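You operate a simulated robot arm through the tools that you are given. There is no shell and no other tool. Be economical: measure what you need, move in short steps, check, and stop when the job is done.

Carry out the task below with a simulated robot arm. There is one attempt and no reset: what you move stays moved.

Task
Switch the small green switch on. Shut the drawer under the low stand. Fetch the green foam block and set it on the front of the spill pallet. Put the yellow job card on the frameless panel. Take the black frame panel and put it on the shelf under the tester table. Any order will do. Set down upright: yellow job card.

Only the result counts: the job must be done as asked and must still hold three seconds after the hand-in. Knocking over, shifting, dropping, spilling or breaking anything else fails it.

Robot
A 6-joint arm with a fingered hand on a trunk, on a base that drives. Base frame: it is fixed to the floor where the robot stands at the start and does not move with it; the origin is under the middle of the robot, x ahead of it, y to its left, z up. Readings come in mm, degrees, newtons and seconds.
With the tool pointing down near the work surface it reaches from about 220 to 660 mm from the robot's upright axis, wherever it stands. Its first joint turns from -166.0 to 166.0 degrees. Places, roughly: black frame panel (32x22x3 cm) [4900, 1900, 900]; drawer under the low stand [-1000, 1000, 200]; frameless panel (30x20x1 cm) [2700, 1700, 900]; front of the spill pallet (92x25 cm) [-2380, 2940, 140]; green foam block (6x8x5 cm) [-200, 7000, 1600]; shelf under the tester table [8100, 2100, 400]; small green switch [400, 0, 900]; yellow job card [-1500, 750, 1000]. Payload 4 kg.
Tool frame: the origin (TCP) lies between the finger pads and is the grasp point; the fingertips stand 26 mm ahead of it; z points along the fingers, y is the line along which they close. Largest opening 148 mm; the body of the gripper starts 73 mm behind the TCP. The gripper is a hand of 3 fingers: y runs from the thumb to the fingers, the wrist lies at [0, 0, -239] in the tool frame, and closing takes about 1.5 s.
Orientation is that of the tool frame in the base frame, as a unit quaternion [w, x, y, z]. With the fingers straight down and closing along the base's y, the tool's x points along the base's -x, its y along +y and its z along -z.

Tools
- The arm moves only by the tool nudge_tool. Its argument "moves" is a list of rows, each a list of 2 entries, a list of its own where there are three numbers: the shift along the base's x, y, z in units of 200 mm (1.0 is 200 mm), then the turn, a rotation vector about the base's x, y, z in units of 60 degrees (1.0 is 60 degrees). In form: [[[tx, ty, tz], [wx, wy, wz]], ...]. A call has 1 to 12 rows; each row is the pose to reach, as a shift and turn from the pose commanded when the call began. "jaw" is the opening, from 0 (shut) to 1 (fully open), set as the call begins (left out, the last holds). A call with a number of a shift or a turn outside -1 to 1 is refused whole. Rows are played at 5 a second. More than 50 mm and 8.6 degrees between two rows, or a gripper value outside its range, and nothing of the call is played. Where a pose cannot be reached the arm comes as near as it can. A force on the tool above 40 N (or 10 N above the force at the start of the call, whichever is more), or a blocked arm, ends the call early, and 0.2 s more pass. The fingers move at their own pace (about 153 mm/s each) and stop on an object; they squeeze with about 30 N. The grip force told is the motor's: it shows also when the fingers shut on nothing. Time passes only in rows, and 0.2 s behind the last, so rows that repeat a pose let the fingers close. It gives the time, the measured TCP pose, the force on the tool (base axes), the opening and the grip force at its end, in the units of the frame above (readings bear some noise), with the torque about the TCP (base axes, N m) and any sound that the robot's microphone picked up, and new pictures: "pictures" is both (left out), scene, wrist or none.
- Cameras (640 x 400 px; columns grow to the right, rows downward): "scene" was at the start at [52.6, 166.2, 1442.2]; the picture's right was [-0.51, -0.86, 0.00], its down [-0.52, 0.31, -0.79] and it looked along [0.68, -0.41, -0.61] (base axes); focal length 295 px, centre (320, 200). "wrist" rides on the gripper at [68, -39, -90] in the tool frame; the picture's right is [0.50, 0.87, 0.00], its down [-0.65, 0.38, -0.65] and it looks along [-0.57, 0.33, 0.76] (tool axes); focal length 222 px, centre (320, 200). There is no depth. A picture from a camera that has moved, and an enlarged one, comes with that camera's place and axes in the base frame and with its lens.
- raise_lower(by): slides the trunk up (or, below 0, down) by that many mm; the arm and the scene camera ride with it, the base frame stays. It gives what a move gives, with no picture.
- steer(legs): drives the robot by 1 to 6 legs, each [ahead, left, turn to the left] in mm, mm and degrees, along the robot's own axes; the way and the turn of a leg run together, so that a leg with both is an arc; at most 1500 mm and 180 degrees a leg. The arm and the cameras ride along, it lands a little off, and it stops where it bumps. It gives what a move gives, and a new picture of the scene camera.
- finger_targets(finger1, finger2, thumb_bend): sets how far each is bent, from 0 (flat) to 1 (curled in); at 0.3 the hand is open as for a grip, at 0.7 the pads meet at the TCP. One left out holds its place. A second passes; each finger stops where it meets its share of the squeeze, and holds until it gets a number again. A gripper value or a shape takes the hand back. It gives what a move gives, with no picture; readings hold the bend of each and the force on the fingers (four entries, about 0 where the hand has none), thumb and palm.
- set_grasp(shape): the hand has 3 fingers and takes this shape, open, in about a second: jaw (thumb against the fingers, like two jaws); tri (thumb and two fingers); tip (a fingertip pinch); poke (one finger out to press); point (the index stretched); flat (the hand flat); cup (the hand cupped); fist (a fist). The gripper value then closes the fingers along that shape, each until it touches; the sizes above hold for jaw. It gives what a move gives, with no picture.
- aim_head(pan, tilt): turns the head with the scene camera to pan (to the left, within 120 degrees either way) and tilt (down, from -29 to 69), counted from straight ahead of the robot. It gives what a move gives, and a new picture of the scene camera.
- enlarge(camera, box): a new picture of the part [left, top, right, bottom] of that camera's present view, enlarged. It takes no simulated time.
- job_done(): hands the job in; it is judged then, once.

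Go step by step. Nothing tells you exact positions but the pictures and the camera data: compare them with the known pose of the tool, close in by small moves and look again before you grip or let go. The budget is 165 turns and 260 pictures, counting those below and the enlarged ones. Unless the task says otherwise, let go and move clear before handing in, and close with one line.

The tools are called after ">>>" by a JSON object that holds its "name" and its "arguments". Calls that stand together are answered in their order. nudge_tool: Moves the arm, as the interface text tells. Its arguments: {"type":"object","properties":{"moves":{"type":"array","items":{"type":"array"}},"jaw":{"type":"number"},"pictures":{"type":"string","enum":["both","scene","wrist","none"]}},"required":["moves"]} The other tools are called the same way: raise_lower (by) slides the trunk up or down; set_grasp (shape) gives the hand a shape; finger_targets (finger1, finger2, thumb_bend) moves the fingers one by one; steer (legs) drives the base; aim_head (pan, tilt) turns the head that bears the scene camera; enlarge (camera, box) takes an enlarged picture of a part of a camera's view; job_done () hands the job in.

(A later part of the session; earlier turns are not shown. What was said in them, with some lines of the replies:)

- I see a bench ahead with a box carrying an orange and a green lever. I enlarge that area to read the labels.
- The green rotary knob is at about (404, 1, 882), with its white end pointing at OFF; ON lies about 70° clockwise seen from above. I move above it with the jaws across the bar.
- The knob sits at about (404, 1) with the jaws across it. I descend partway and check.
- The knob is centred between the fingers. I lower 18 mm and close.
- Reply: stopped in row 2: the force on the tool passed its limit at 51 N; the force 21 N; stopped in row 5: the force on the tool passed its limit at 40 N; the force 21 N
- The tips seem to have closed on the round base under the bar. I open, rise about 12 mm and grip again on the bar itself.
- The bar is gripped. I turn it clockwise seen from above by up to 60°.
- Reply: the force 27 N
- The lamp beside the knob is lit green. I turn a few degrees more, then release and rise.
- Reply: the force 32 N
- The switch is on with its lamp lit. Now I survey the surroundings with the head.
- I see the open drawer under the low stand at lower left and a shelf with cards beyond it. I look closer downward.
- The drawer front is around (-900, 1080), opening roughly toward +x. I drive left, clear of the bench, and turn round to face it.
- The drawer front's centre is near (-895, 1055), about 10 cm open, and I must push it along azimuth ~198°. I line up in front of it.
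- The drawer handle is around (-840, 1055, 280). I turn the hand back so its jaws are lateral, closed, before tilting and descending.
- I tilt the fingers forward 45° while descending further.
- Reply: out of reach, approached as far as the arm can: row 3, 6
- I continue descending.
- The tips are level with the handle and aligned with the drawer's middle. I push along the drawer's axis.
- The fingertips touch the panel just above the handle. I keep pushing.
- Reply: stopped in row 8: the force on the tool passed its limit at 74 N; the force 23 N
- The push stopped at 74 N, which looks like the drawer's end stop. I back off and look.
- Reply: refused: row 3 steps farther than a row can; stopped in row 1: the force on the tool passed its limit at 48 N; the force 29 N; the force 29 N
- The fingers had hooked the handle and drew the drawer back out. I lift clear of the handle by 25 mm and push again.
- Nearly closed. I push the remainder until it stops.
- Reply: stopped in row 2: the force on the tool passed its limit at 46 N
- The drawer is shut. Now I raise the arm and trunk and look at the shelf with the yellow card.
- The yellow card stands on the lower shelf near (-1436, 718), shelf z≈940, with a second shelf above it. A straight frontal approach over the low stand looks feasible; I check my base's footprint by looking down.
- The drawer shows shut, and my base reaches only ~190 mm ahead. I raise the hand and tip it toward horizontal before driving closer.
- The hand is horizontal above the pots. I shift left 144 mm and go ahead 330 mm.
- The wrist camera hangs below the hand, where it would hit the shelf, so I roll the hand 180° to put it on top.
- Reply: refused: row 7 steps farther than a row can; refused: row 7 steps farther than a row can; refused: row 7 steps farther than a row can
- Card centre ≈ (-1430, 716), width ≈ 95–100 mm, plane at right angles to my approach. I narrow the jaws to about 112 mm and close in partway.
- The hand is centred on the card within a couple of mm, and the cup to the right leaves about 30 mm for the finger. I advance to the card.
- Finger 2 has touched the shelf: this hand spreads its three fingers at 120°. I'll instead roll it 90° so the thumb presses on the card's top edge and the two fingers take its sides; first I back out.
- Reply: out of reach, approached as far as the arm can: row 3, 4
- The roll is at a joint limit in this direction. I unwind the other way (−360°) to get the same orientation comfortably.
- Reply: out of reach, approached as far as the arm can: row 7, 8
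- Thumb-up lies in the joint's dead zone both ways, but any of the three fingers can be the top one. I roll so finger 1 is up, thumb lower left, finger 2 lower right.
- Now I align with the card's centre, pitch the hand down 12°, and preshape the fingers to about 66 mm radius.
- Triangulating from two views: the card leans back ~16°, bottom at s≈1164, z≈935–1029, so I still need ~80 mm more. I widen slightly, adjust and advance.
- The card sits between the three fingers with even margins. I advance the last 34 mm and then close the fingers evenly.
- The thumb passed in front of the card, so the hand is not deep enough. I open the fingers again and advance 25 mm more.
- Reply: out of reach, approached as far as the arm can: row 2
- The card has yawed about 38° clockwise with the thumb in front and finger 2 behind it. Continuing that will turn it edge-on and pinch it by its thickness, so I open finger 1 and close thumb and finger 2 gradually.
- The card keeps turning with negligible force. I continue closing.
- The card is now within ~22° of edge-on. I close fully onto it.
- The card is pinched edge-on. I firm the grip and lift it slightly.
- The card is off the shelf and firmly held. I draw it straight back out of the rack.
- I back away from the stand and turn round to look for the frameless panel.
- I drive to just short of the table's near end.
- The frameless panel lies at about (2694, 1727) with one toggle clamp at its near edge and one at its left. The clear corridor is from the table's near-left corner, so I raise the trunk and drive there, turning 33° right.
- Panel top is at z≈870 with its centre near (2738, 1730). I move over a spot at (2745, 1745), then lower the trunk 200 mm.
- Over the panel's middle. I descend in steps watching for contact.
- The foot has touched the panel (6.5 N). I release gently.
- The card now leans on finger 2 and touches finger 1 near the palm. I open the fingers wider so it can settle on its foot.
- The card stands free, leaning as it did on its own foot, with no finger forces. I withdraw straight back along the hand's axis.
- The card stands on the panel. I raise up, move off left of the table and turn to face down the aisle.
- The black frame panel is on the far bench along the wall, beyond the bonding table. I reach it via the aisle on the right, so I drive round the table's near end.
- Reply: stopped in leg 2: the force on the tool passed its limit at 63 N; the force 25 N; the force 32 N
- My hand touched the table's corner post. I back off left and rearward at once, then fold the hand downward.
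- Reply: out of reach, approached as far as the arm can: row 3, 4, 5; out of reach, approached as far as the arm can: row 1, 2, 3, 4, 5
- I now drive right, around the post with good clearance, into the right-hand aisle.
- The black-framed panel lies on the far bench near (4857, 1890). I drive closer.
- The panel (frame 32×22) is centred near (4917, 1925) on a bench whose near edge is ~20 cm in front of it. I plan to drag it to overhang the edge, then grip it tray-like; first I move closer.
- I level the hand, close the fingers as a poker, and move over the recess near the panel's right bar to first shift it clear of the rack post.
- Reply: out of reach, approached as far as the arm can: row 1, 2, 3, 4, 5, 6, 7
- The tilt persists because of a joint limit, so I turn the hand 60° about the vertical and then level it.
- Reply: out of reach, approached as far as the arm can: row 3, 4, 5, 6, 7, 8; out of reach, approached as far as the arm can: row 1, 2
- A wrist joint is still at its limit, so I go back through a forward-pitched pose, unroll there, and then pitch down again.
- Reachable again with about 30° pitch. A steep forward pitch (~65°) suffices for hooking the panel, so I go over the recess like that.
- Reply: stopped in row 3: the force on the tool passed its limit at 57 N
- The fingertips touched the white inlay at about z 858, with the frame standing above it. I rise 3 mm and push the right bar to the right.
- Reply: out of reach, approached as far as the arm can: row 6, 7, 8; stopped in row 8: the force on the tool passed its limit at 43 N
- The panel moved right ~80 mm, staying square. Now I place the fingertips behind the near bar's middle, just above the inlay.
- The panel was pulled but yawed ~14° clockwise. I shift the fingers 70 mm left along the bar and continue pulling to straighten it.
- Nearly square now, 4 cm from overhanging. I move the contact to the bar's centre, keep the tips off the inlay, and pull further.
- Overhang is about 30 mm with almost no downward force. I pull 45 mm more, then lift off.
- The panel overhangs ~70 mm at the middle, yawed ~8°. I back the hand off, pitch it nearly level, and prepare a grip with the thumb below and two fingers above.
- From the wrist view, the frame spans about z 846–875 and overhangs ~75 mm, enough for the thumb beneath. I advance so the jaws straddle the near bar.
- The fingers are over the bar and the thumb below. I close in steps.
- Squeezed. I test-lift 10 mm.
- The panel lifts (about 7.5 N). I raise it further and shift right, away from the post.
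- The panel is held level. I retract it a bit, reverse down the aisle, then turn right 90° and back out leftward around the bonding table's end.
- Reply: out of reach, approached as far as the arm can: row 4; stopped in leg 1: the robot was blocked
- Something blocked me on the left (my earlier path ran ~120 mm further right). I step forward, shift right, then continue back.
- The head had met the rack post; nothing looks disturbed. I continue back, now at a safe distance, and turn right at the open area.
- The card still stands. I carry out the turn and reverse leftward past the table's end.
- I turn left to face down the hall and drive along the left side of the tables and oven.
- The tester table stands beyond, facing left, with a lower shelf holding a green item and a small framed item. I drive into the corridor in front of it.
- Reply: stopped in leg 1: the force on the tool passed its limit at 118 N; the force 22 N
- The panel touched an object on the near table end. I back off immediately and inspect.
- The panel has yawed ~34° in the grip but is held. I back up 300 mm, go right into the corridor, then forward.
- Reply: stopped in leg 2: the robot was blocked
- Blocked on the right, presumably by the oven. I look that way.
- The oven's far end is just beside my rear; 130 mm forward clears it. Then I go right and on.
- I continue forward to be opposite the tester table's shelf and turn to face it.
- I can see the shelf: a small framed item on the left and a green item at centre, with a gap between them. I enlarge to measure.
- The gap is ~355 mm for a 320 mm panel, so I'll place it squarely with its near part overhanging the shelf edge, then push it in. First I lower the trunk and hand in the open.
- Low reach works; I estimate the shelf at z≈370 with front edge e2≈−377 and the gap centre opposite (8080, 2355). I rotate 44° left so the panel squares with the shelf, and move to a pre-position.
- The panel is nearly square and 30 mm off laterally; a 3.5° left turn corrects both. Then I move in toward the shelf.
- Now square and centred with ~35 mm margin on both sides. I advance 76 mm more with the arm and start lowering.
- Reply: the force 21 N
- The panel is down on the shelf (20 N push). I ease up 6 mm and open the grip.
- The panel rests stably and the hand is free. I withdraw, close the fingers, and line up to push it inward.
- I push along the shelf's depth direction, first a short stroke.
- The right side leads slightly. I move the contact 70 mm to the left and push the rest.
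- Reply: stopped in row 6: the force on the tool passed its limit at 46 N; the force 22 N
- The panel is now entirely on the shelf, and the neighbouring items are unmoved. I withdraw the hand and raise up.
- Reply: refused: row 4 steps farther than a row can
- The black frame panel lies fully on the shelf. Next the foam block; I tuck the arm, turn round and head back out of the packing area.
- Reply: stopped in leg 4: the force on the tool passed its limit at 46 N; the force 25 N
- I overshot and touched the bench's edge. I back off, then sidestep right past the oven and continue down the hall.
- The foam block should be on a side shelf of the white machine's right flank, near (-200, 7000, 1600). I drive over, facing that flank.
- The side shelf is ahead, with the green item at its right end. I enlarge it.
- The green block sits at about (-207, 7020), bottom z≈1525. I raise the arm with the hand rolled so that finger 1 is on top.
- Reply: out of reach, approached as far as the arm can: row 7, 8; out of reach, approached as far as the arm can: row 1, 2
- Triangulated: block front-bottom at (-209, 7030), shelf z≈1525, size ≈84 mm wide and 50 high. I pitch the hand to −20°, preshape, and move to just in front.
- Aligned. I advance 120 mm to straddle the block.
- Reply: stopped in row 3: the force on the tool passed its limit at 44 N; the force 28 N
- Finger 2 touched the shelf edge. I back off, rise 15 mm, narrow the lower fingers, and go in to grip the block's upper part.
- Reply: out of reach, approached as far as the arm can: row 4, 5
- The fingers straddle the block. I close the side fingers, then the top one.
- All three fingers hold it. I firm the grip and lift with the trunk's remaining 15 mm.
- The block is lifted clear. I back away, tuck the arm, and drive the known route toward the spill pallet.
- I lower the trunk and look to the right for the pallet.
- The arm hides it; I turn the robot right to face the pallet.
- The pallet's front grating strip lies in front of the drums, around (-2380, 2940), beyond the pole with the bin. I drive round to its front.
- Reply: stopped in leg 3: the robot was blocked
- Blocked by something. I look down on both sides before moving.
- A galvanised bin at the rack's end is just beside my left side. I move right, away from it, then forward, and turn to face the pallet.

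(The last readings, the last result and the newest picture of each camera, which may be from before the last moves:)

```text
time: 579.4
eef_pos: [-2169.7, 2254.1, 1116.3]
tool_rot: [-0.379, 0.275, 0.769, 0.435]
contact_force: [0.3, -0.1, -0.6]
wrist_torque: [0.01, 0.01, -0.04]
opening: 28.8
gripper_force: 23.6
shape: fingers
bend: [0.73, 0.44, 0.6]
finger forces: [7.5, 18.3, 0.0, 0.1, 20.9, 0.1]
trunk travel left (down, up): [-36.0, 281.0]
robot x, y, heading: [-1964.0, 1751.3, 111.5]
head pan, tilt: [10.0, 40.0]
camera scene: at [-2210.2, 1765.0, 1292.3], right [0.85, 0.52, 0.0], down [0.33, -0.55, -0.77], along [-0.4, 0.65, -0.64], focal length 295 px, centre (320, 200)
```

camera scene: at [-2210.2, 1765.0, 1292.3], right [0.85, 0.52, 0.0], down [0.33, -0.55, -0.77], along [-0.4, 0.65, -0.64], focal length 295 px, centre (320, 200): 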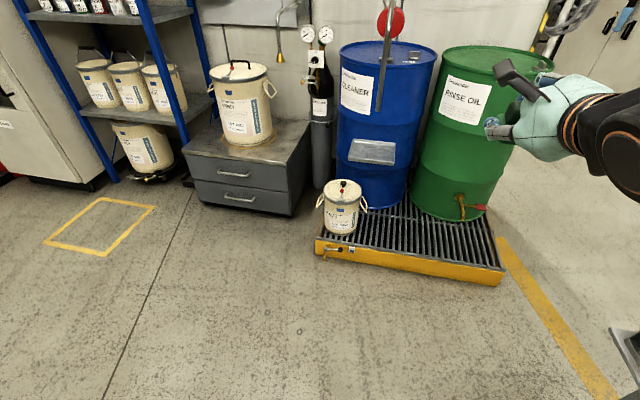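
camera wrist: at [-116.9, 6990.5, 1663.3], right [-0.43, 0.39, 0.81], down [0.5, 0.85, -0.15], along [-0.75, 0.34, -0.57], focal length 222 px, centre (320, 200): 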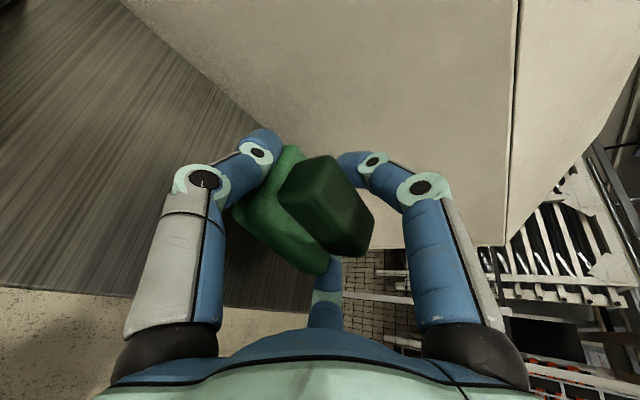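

The pallet's free front strip is around (-2374, 2895), grating z≈140. I test lowering the arm here in the open first.

>>> {"name": "raise_lower", "arguments": {"by": -36}}

>>> {"name": "nudge_tool", "arguments": {"moves": [[[0, 0, -0.2], [0, 0, 0]], [[0, 0, -0.4], [0, 0, 0]], [[0, 0, -0.6], [0, 0, 0]], [[0, 0, -0.8], [0, 0, 0]], [[0, 0, -1], [0, 0, 0]]], "pictures": "none"}}

>>> {"name": "nudge_tool", "arguments": {"moves": [[[0, 0, -0.2], [0, 0, 0]], [[0, 0, -0.4], [0, 0, 0]], [[0, 0, -0.6], [0, 0, 0]], [[0, 0, -0.8], [0, 0, 0]], [[0, 0, -1], [0, 0, 0]]], "pictures": "none"}}

>>> {"name": "nudge_tool", "arguments": {"moves": [[[0, 0, -0.2], [0, 0, 0]], [[0, 0, -0.4], [0, 0, 0]], [[0, 0, -0.6], [0, 0, 0]], [[0, 0, -0.8], [0, 0, 0]], [[0, 0, -1], [0, 0, 0]]], "pictures": "none"}}

>>> {"name": "nudge_tool", "arguments": {"moves": [[[0, 0, -0.2], [0, 0, 0]], [[0, 0, -0.4], [0, 0, 0]], [[0, 0, -0.6], [0, 0, 0]], [[0, 0, -0.8], [0, 0, 0]]]}}

```text
time: 580.2
eef_pos: [-2170.1, 2253.8, 1081.0]
tool_rot: [-0.38, 0.275, 0.769, 0.434]
contact_force: [0.1, 0.2, -0.4]
wrist_torque: [0.01, 0.02, 0.01]
opening: 28.6
gripper_force: 23.7
shape: fingers
bend: [0.73, 0.44, 0.6]
finger forces: [7.4, 18.3, 0.0, 0.0, 20.9, 0.0]
trunk travel left (down, up): [0.0, 317.0]
robot x, y, heading: [-1965.7, 1754.2, 111.4]
head pan, tilt: [10.0, 40.0]
```

```text
time: 581.4
eef_pos: [-2202.9, 2238.7, 1029.5]
tool_rot: [-0.368, 0.28, 0.775, 0.43]
contact_force: [0.3, 1.4, -0.9]
wrist_torque: [0.02, 0.02, -0.01]
opening: 28.4
gripper_force: 23.4
shape: fingers
bend: [0.73, 0.44, 0.61]
finger forces: [7.4, 18.3, 0.0, 0.0, 20.9, 0.1]
out of reach, approached as far as the arm can: row 1, 2, 3, 4, 5
trunk travel left (down, up): [0.0, 317.0]
robot x, y, heading: [-1960.6, 1748.7, 111.0]
head pan, tilt: [10.0, 40.0]
```

```text
time: 582.6
eef_pos: [-2243.9, 2226.0, 1002.2]
tool_rot: [-0.36, 0.28, 0.781, 0.427]
contact_force: [0.1, 0.0, -1.1]
wrist_torque: [-0.01, -0.02, -0.01]
opening: 28.1
gripper_force: 23.3
shape: fingers
bend: [0.73, 0.44, 0.61]
finger forces: [7.4, 18.3, 0.0, 0.1, 20.9, 0.1]
out of reach, approached as far as the arm can: row 1, 2, 3, 4, 5
trunk travel left (down, up): [0.0, 317.0]
robot x, y, heading: [-1967.3, 1753.7, 111.2]
head pan, tilt: [10.0, 40.0]
```

```text
time: 583.8
eef_pos: [-2272.4, 2221.5, 951.5]
tool_rot: [-0.328, 0.284, 0.8, 0.414]
contact_force: [0.2, -0.1, -0.9]
wrist_torque: [-0.01, 0.02, 0.04]
opening: 27.8
gripper_force: 23.0
shape: fingers
bend: [0.73, 0.44, 0.61]
finger forces: [7.3, 18.4, 0.1, 0.1, 20.9, 0.0]
out of reach, approached as far as the arm can: row 1, 2, 3, 4, 5
trunk travel left (down, up): [0.0, 317.0]
robot x, y, heading: [-1964.7, 1750.2, 111.1]
head pan, tilt: [10.0, 40.0]
```

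```text
time: 584.8
eef_pos: [-2300.8, 2238.2, 903.4]
tool_rot: [-0.3, 0.287, 0.816, 0.401]
contact_force: [0.5, 0.0, -0.5]
wrist_torque: [0.01, 0.01, -0.05]
opening: 27.9
gripper_force: 23.2
shape: fingers
bend: [0.73, 0.44, 0.61]
finger forces: [7.3, 18.4, 0.0, 0.0, 20.9, 0.0]
out of reach, approached as far as the arm can: row 1, 2, 3, 4
trunk travel left (down, up): [0.0, 317.0]
robot x, y, heading: [-1964.8, 1752.0, 111.2]
head pan, tilt: [10.0, 40.0]
camera scene: at [-2212.4, 1771.2, 1262.7], right [0.86, 0.52, 0.0], down [0.33, -0.55, -0.77], along [-0.4, 0.66, -0.64], focal length 295 px, centre (320, 200)
camera wrist: at [-2349.6, 2159.5, 979.0], right [0.29, 0.56, 0.78], down [0.87, -0.5, 0.04], along [0.41, 0.67, -0.63], focal length 222 px, centre (320, 200)
```

scene: 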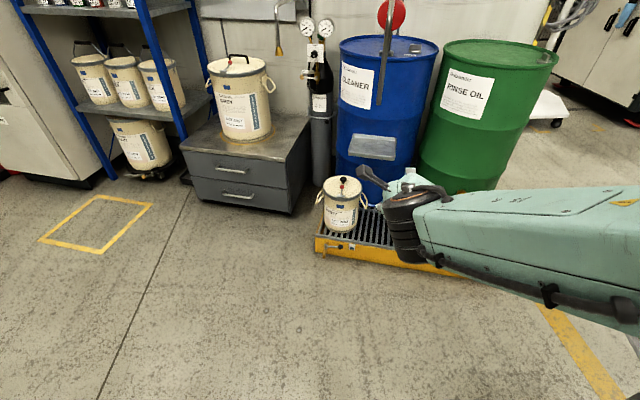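
wrist: 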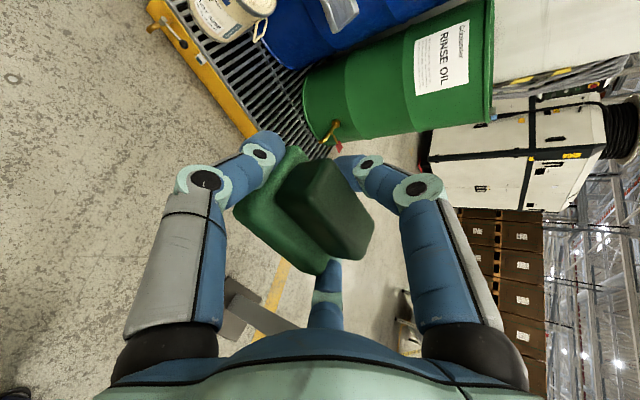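

The arm can't go low in this roll. I roll the hand back 40°, re-centre it, and try lowering again (the block will settle flat from that tilt).

>>> {"name": "nudge_tool", "arguments": {"moves": [[[0.1, 0.04, 0], [0.029, -0.092, 0.055]], [[0.2, 0.08, 0], [0.058, -0.183, 0.11]], [[0.3, 0.12, 0], [0.087, -0.275, 0.165]], [[0.4, 0.16, 0], [0.115, -0.367, 0.22]], [[0.5, 0.2, 0], [0.144, -0.458, 0.275]], [[0.6, 0.235, 0], [0.173, -0.55, 0.33]]], "pictures": "none"}}

>>> {"name": "nudge_tool", "arguments": {"moves": [[[0, 0, -0.2], [0, 0, 0]], [[0, 0, -0.4], [0, 0, 0]], [[0, 0, -0.6], [0, 0, 0]], [[0, 0, -0.8], [0, 0, 0]], [[0, 0, -1], [0, 0, 0]]], "pictures": "none"}}

>>> {"name": "nudge_tool", "arguments": {"moves": [[[0, 0, -0.2], [0, 0, 0]], [[0, 0, -0.4], [0, 0, 0]], [[0, 0, -0.6], [0, 0, 0]], [[0, 0, -0.8], [0, 0, 0]], [[0, 0, -1], [0, 0, 0]]], "pictures": "wrist"}}

```text
time: 586.2
eef_pos: [-2179.2, 2285.6, 898.8]
tool_rot: [-0.145, -0.01, 0.865, 0.48]
contact_force: [1.2, 0.7, -1.2]
wrist_torque: [-0.04, -0.02, 0.0]
opening: 27.3
gripper_force: 23.2
shape: fingers
bend: [0.73, 0.44, 0.61]
finger forces: [7.3, 18.4, 0.1, 0.0, 21.0, 0.0]
trunk travel left (down, up): [0.0, 317.0]
robot x, y, heading: [-1965.7, 1751.6, 111.1]
head pan, tilt: [10.0, 40.0]
no pictures are left
```

```text
time: 587.4
eef_pos: [-2230.7, 2282.3, 786.9]
tool_rot: [-0.133, -0.008, 0.869, 0.477]
contact_force: [0.0, 0.0, -0.7]
wrist_torque: [-0.02, -0.02, 0.0]
opening: 26.6
gripper_force: 23.1
shape: fingers
bend: [0.73, 0.44, 0.61]
finger forces: [6.8, 17.7, 0.0, 0.0, 20.9, 0.0]
out of reach, approached as far as the arm can: row 1, 2, 3, 4, 5
trunk travel left (down, up): [0.0, 317.0]
robot x, y, heading: [-1963.2, 1749.5, 111.0]
head pan, tilt: [10.0, 40.0]
no pictures are left
```

```text
time: 588.6
eef_pos: [-2300.8, 2301.9, 637.0]
tool_rot: [-0.105, -0.01, 0.874, 0.474]
contact_force: [0.2, 0.4, -0.6]
wrist_torque: [0.02, 0.0, -0.01]
opening: 20.9
gripper_force: 21.6
shape: fingers
bend: [0.74, 0.44, 0.62]
finger forces: [4.9, 17.7, 0.1, 0.1, 20.9, 0.0]
out of reach, approached as far as the arm can: row 1, 2, 3, 4, 5
trunk travel left (down, up): [0.0, 317.0]
robot x, y, heading: [-1965.5, 1751.0, 111.2]
head pan, tilt: [10.0, 40.0]
no pictures are left
```

No pictures remain, so I proceed on measured poses: pallet grating z≈140, target near (-2374, 2895). I roll further into the range where low reach worked and re-centre.

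>>> {"name": "nudge_tool", "arguments": {"moves": [[[0.13, -0.02, 0.08], [0.018, -0.077, 0.049]], [[0.26, -0.05, 0.15], [0.036, -0.154, 0.099]], [[0.39, -0.07, 0.22], [0.054, -0.232, 0.148]], [[0.52, -0.1, 0.3], [0.072, -0.309, 0.198]], [[0.655, -0.12, 0.3], [0.09, -0.386, 0.247]]], "pictures": "none"}}

>>> {"name": "nudge_tool", "arguments": {"moves": [[[0, 0, -0.1], [-0.1, -0.04, 0]], [[0, 0, -0.2], [-0.2, -0.08, 0]], [[0, 0, -0.3], [-0.3, -0.12, 0]], [[0, 0, -0.45], [-0.4, -0.155, 0]], [[0, 0, -0.6], [-0.5, -0.19, 0]], [[0, 0, -0.75], [-0.6, -0.23, 0]]], "pictures": "none"}}

```text
time: 589.8
eef_pos: [-2168.3, 2280.9, 698.0]
tool_rot: [0.014, -0.223, 0.846, 0.484]
contact_force: [-0.1, 0.4, -0.5]
wrist_torque: [0.0, 0.02, 0.01]
opening: 20.8
gripper_force: 22.3
shape: fingers
bend: [0.74, 0.44, 0.62]
finger forces: [4.8, 17.7, 0.0, 0.1, 21.1, 0.0]
trunk travel left (down, up): [0.0, 317.0]
robot x, y, heading: [-1959.6, 1747.4, 111.4]
head pan, tilt: [10.0, 40.0]
no pictures are left
```

```text
time: 591.2
eef_pos: [-2169.8, 2283.4, 546.6]
tool_rot: [0.045, -0.272, 0.946, 0.171]
contact_force: [-0.7, -0.2, -0.4]
wrist_torque: [0.02, -0.03, -0.05]
opening: 19.6
gripper_force: 21.4
shape: fingers
bend: [0.74, 0.44, 0.62]
finger forces: [4.3, 18.1, 0.1, 0.0, 21.0, 0.0]
trunk travel left (down, up): [0.0, 317.0]
robot x, y, heading: [-1966.5, 1749.8, 111.1]
head pan, tilt: [10.0, 40.0]
no pictures are left
```

Reachable, and the block is still held. I lower to z≈350 and drive up so the hand is over the free front strip.

>>> {"name": "nudge_tool", "arguments": {"moves": [[[0, 0, -0.2], [0, 0, 0]], [[0, 0, -0.4], [0, 0, 0]], [[0, 0, -0.6], [0, 0, 0]], [[0, 0, -0.8], [0, 0, 0]], [[0, 0, -1], [0, 0, 0]]], "pictures": "none"}}

>>> {"name": "steer", "arguments": {"legs": [[0, 40, 0], [644, 0, 0]]}}

```text
time: 592.4
eef_pos: [-2169.3, 2281.5, 350.0]
tool_rot: [0.043, -0.272, 0.946, 0.17]
contact_force: [0.5, -0.6, -0.8]
wrist_torque: [-0.03, 0.02, 0.02]
opening: 19.4
gripper_force: 21.4
shape: fingers
bend: [0.74, 0.43, 0.63]
finger forces: [4.2, 18.0, 0.1, 0.1, 20.7, 0.0]
trunk travel left (down, up): [0.0, 317.0]
robot x, y, heading: [-1966.2, 1749.9, 111.4]
head pan, tilt: [10.0, 40.0]
no pictures are left
```

```text
time: 596.5
eef_pos: [-2427.8, 2850.8, 349.7]
tool_rot: [0.043, -0.269, 0.947, 0.17]
contact_force: [-0.6, -1.0, -0.8]
wrist_torque: [-0.01, 0.03, 0.01]
opening: 19.1
gripper_force: 21.0
shape: fingers
bend: [0.74, 0.43, 0.63]
finger forces: [4.2, 18.0, 0.0, 0.0, 20.7, 0.0]
trunk travel left (down, up): [0.0, 317.0]
robot x, y, heading: [-2225.9, 2320.6, 111.0]
head pan, tilt: [10.0, 40.0]
```

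Position is over the strip (about 77 mm behind its front edge). I move 35 mm further in and lower, watching force.

>>> {"name": "nudge_tool", "arguments": {"moves": [[[-0.03, 0.08, -0.1], [0, 0, 0]], [[-0.055, 0.166, -0.25], [0, 0, 0]], [[-0.055, 0.166, -0.4], [0, 0, 0]], [[-0.055, 0.166, -0.5], [0, 0, 0]]], "pictures": "none"}}

>>> {"name": "nudge_tool", "arguments": {"moves": [[[0, 0, -0.03], [0, 0, 0]], [[0, 0, -0.06], [0, 0, 0]], [[0, 0, -0.09], [0, 0, 0]]], "pictures": "none"}}

>>> {"name": "nudge_tool", "arguments": {"moves": [[[0, 0, -0.03], [0, 0, 0]], [[0, 0, -0.06], [0, 0, 0]]], "pictures": "none"}}

```text
time: 597.5
eef_pos: [-2440.2, 2885.7, 249.8]
tool_rot: [0.044, -0.269, 0.947, 0.171]
contact_force: [-0.7, 0.0, -1.3]
wrist_torque: [0.03, 0.01, -0.02]
opening: 18.9
gripper_force: 21.4
shape: fingers
bend: [0.74, 0.43, 0.63]
finger forces: [4.1, 18.0, 0.0, 0.0, 20.7, 0.1]
trunk travel left (down, up): [0.0, 317.0]
robot x, y, heading: [-2222.3, 2320.0, 110.8]
head pan, tilt: [10.0, 40.0]
no pictures are left
```

```text
time: 598.3
eef_pos: [-2439.5, 2884.9, 233.1]
tool_rot: [0.044, -0.268, 0.947, 0.171]
contact_force: [-0.4, 0.4, -0.1]
wrist_torque: [0.01, -0.01, 0.02]
opening: 19.0
gripper_force: 21.8
shape: fingers
bend: [0.74, 0.43, 0.63]
finger forces: [4.1, 18.0, 0.0, 0.0, 20.6, 0.0]
trunk travel left (down, up): [0.0, 317.0]
robot x, y, heading: [-2225.7, 2316.5, 111.0]
head pan, tilt: [10.0, 40.0]
no pictures are left
```

```text
time: 598.9
eef_pos: [-2439.8, 2883.1, 220.9]
tool_rot: [0.045, -0.269, 0.947, 0.17]
contact_force: [0.4, -0.3, 0.0]
wrist_torque: [-0.02, -0.01, 0.02]
opening: 19.1
gripper_force: 21.7
shape: fingers
bend: [0.74, 0.43, 0.63]
finger forces: [4.1, 18.0, 0.0, 0.0, 20.7, 0.0]
trunk travel left (down, up): [0.0, 317.0]
robot x, y, heading: [-2228.5, 2320.3, 110.7]
head pan, tilt: [10.0, 40.0]
no pictures are left
```

>>> {"name": "nudge_tool", "arguments": {"moves": [[[0, 0, -0.03], [0, 0, 0]], [[0, 0, -0.06], [0, 0, 0]]], "pictures": "none"}}

>>> {"name": "nudge_tool", "arguments": {"moves": [[[0, 0, -0.03], [0, 0, 0]], [[0, 0, -0.06], [0, 0, 0]]], "pictures": "none"}}

>>> {"name": "nudge_tool", "arguments": {"moves": [[[0, 0, -0.03], [0, 0, 0]], [[0, 0, -0.05], [0, 0, 0]]], "pictures": "none"}}

```text
time: 599.5
eef_pos: [-2439.1, 2884.1, 208.0]
tool_rot: [0.044, -0.269, 0.947, 0.171]
contact_force: [0.1, -0.2, 0.2]
wrist_torque: [-0.02, 0.01, -0.01]
opening: 19.2
gripper_force: 21.2
shape: fingers
bend: [0.74, 0.43, 0.63]
finger forces: [4.0, 17.9, 0.0, 0.0, 20.6, 0.0]
trunk travel left (down, up): [0.0, 317.0]
robot x, y, heading: [-2224.5, 2319.4, 110.9]
head pan, tilt: [10.0, 40.0]
no pictures are left
```

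```text
time: 600.1
eef_pos: [-2438.5, 2882.4, 194.1]
tool_rot: [0.045, -0.268, 0.948, 0.169]
contact_force: [0.2, -0.3, -0.1]
wrist_torque: [-0.03, 0.03, 0.01]
opening: 18.8
gripper_force: 21.2
shape: fingers
bend: [0.74, 0.43, 0.63]
finger forces: [4.0, 18.2, 0.0, 0.0, 20.7, 0.1]
trunk travel left (down, up): [0.0, 317.0]
robot x, y, heading: [-2225.6, 2318.1, 110.8]
head pan, tilt: [10.0, 40.0]
no pictures are left
```

```text
time: 600.7
eef_pos: [-2438.9, 2883.4, 186.0]
tool_rot: [0.044, -0.268, 0.947, 0.171]
contact_force: [-0.1, 0.6, -0.4]
wrist_torque: [-0.04, 0.04, 0.0]
opening: 18.9
gripper_force: 20.8
shape: fingers
bend: [0.74, 0.43, 0.63]
finger forces: [4.0, 17.9, 0.0, 0.0, 20.8, 0.0]
trunk travel left (down, up): [0.0, 317.0]
robot x, y, heading: [-2223.7, 2318.4, 111.0]
head pan, tilt: [10.0, 40.0]
no pictures are left
```

>>> {"name": "nudge_tool", "arguments": {"moves": [[[0, 0, -0.02], [0, 0, 0]], [[0, 0, -0.04], [0, 0, 0]]], "pictures": "none"}}

>>> {"name": "nudge_tool", "arguments": {"moves": [[[0, 0, -0.02], [0, 0, 0]], [[0, 0, -0.04], [0, 0, 0]]], "pictures": "none"}}

>>> {"name": "nudge_tool", "arguments": {"moves": [[[0, 0, -0.02], [0, 0, 0]], [[0, 0, -0.04], [0, 0, 0]]], "pictures": "none"}}

```text
time: 601.3
eef_pos: [-2438.7, 2884.2, 180.6]
tool_rot: [0.044, -0.268, 0.947, 0.172]
contact_force: [6.5, -11.8, 37.4]
wrist_torque: [-0.6, -0.78, -0.09]
opening: 16.5
gripper_force: 30.2
shape: fingers
bend: [0.75, 0.41, 0.67]
finger forces: [8.7, 24.8, 0.1, 0.0, 26.2, 0.0]
trunk travel left (down, up): [0.0, 317.0]
robot x, y, heading: [-2222.3, 2316.8, 111.1]
head pan, tilt: [10.0, 40.0]
no pictures are left
```

```text
time: 601.8
eef_pos: [-2440.2, 2885.7, 179.0]
tool_rot: [0.045, -0.27, 0.946, 0.174]
contact_force: [5.7, -16.3, 36.1]
wrist_torque: [-0.82, -0.79, -0.12]
opening: 16.6
gripper_force: 30.9
shape: fingers
bend: [0.75, 0.4, 0.67]
finger forces: [6.9, 22.8, 0.0, 0.0, 33.1, 0.0]
trunk travel left (down, up): [0.0, 317.0]
robot x, y, heading: [-2225.8, 2320.3, 111.0]
head pan, tilt: [10.0, 40.0]
stopped in row 2: the force on the tool passed its limit at 57 N (the readings are from after the stop); the commanded pose is now the measured one
no pictures are left
```

```text
time: 602.0
eef_pos: [-2440.4, 2886.1, 179.4]
tool_rot: [0.046, -0.267, 0.947, 0.174]
contact_force: [5.8, -17.9, 35.6]
wrist_torque: [-0.96, -0.8, -0.18]
opening: 16.6
gripper_force: 32.7
shape: fingers
bend: [0.75, 0.4, 0.68]
finger forces: [6.5, 22.0, 0.0, 0.0, 36.8, 0.0]
trunk travel left (down, up): [0.0, 317.0]
robot x, y, heading: [-2226.2, 2320.4, 110.9]
head pan, tilt: [10.0, 40.0]
stopped in row 1: the force on the tool passed its limit at 57 N (the readings are from after the stop); the commanded pose is now the measured one
no pictures are left
```

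The block is on the grating. I ease up slightly and open the fingers in steps, then lift away.

>>> {"name": "nudge_tool", "arguments": {"moves": [[[0, 0, 0.02], [0, 0, 0]]], "pictures": "none"}}

>>> {"name": "finger_targets", "arguments": {"finger1": 0.6, "finger2": 0.38, "thumb_bend": 0.52}}

>>> {"name": "finger_targets", "arguments": {"finger1": 0.42, "finger2": 0.32, "thumb_bend": 0.38}}

```text
time: 602.5
eef_pos: [-2440.9, 2885.8, 180.1]
tool_rot: [0.046, -0.269, 0.946, 0.172]
contact_force: [3.5, -11.3, 16.7]
wrist_torque: [-0.55, -0.45, -0.15]
opening: 16.5
gripper_force: 25.4
shape: fingers
bend: [0.75, 0.4, 0.67]
finger forces: [4.0, 20.0, 0.0, 0.1, 27.0, 0.1]
trunk travel left (down, up): [0.0, 317.0]
robot x, y, heading: [-2225.6, 2317.9, 110.7]
head pan, tilt: [10.0, 40.0]
no pictures are left
```

```text
time: 603.5
eef_pos: [-2441.8, 2886.6, 180.6]
tool_rot: [0.046, -0.269, 0.946, 0.173]
contact_force: [-4.2, 0.5, 16.0]
wrist_torque: [-0.17, 0.03, -0.07]
opening: 32.1
gripper_force: 8.2
shape: fingers
bend: [0.6, 0.37, 0.57]
finger forces: [0.0, 1.6, 0.1, 0.1, 15.3, 0.1]
trunk travel left (down, up): [0.0, 317.0]
robot x, y, heading: [-2223.4, 2315.8, 110.8]
head pan, tilt: [10.0, 40.0]
```

```text
time: 604.5
eef_pos: [-2441.3, 2887.1, 181.5]
tool_rot: [0.045, -0.268, 0.946, 0.175]
contact_force: [-1.5, 11.1, 30.1]
wrist_torque: [-0.21, -0.37, 0.14]
opening: 68.1
gripper_force: 15.2
shape: fingers
bend: [0.42, 0.32, 0.5]
finger forces: [0.0, 0.0, 0.1, 0.0, 30.0, 0.0]
trunk travel left (down, up): [0.0, 317.0]
robot x, y, heading: [-2222.5, 2319.8, 110.9]
head pan, tilt: [10.0, 40.0]
```

The thumb presses on the grating; lifting along the hand's axis frees it.

>>> {"name": "nudge_tool", "arguments": {"moves": [[[0, -0.01, 0.03], [0, 0, 0]], [[0, -0.03, 0.08], [0, 0, 0]], [[0, -0.05, 0.14], [0, 0, 0]]], "pictures": "none"}}

>>> {"name": "finger_targets", "arguments": {"finger1": 0.3, "finger2": 0.3, "thumb_bend": 0.3}}

>>> {"name": "nudge_tool", "arguments": {"moves": [[[0, -0.04, 0.15], [0, 0, 0]], [[0, -0.08, 0.3], [0, 0, 0]], [[0, -0.12, 0.5], [0, 0, 0]], [[0, -0.15, 0.7], [0, 0, 0]], [[0, -0.15, 0.9], [0, 0, 0]]], "pictures": "none"}}

```text
time: 605.2
eef_pos: [-2441.1, 2875.2, 207.8]
tool_rot: [0.047, -0.268, 0.947, 0.172]
contact_force: [0.3, 0.2, 0.0]
wrist_torque: [0.01, 0.01, 0.01]
opening: 94.7
gripper_force: 0.1
shape: fingers
bend: [0.42, 0.32, 0.38]
finger forces: [0.1, 0.1, 0.0, 0.0, 0.0, 0.0]
trunk travel left (down, up): [0.0, 317.0]
robot x, y, heading: [-2224.0, 2315.9, 110.6]
head pan, tilt: [10.0, 40.0]
no pictures are left
```

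```text
time: 606.2
eef_pos: [-2442.1, 2875.3, 209.1]
tool_rot: [0.046, -0.269, 0.946, 0.173]
contact_force: [-0.4, 0.2, 0.0]
wrist_torque: [-0.04, 0.01, -0.01]
opening: 126.9
gripper_force: 0.0
shape: fingers
bend: [0.3, 0.3, 0.3]
finger forces: [0.0, 0.0, 0.0, 0.0, 0.0, 0.0]
trunk travel left (down, up): [0.0, 317.0]
robot x, y, heading: [-2225.3, 2318.7, 111.3]
head pan, tilt: [10.0, 40.0]
```

```text
time: 607.5
eef_pos: [-2440.5, 2846.5, 388.0]
tool_rot: [0.045, -0.269, 0.946, 0.173]
contact_force: [-0.7, -1.1, -0.4]
wrist_torque: [0.03, 0.01, 0.01]
opening: 126.8
gripper_force: 0.0
shape: fingers
bend: [0.3, 0.3, 0.3]
finger forces: [0.0, 0.1, 0.0, 0.0, 0.1, 0.1]
trunk travel left (down, up): [0.0, 317.0]
robot x, y, heading: [-2223.7, 2318.5, 110.9]
head pan, tilt: [10.0, 40.0]
no pictures are left
```

All finger forces are zero and the hand is clear of the block. I back away and hand in.

>>> {"name": "steer", "arguments": {"legs": [[-300, 0, 0]]}}

>>> {"name": "job_done", "arguments": {}}

```text
time: 609.5
eef_pos: [-2331.4, 2561.8, 387.4]
tool_rot: [0.045, -0.269, 0.946, 0.173]
contact_force: [-0.2, 0.0, -0.4]
wrist_torque: [0.0, 0.01, 0.0]
opening: 126.8
gripper_force: 0.1
shape: fingers
bend: [0.3, 0.3, 0.3]
finger forces: [0.0, 0.1, 0.0, 0.0, 0.0, 0.0]
trunk travel left (down, up): [0.0, 317.0]
robot x, y, heading: [-2117.1, 2030.6, 111.1]
head pan, tilt: [10.0, 40.0]
```

```text
The job is handed in.
```

All five parts were carried out and handed in; I saw four finished, but the foam block was set down without pictures, so where it ended up on the spill pallet is unconfirmed. I also bumped a rack post, the fixture on the packing table, a bench edge and probably the oven and the bin by the card rack, and saw nothing displaced, though I did not re-check the bin or that bench edge.
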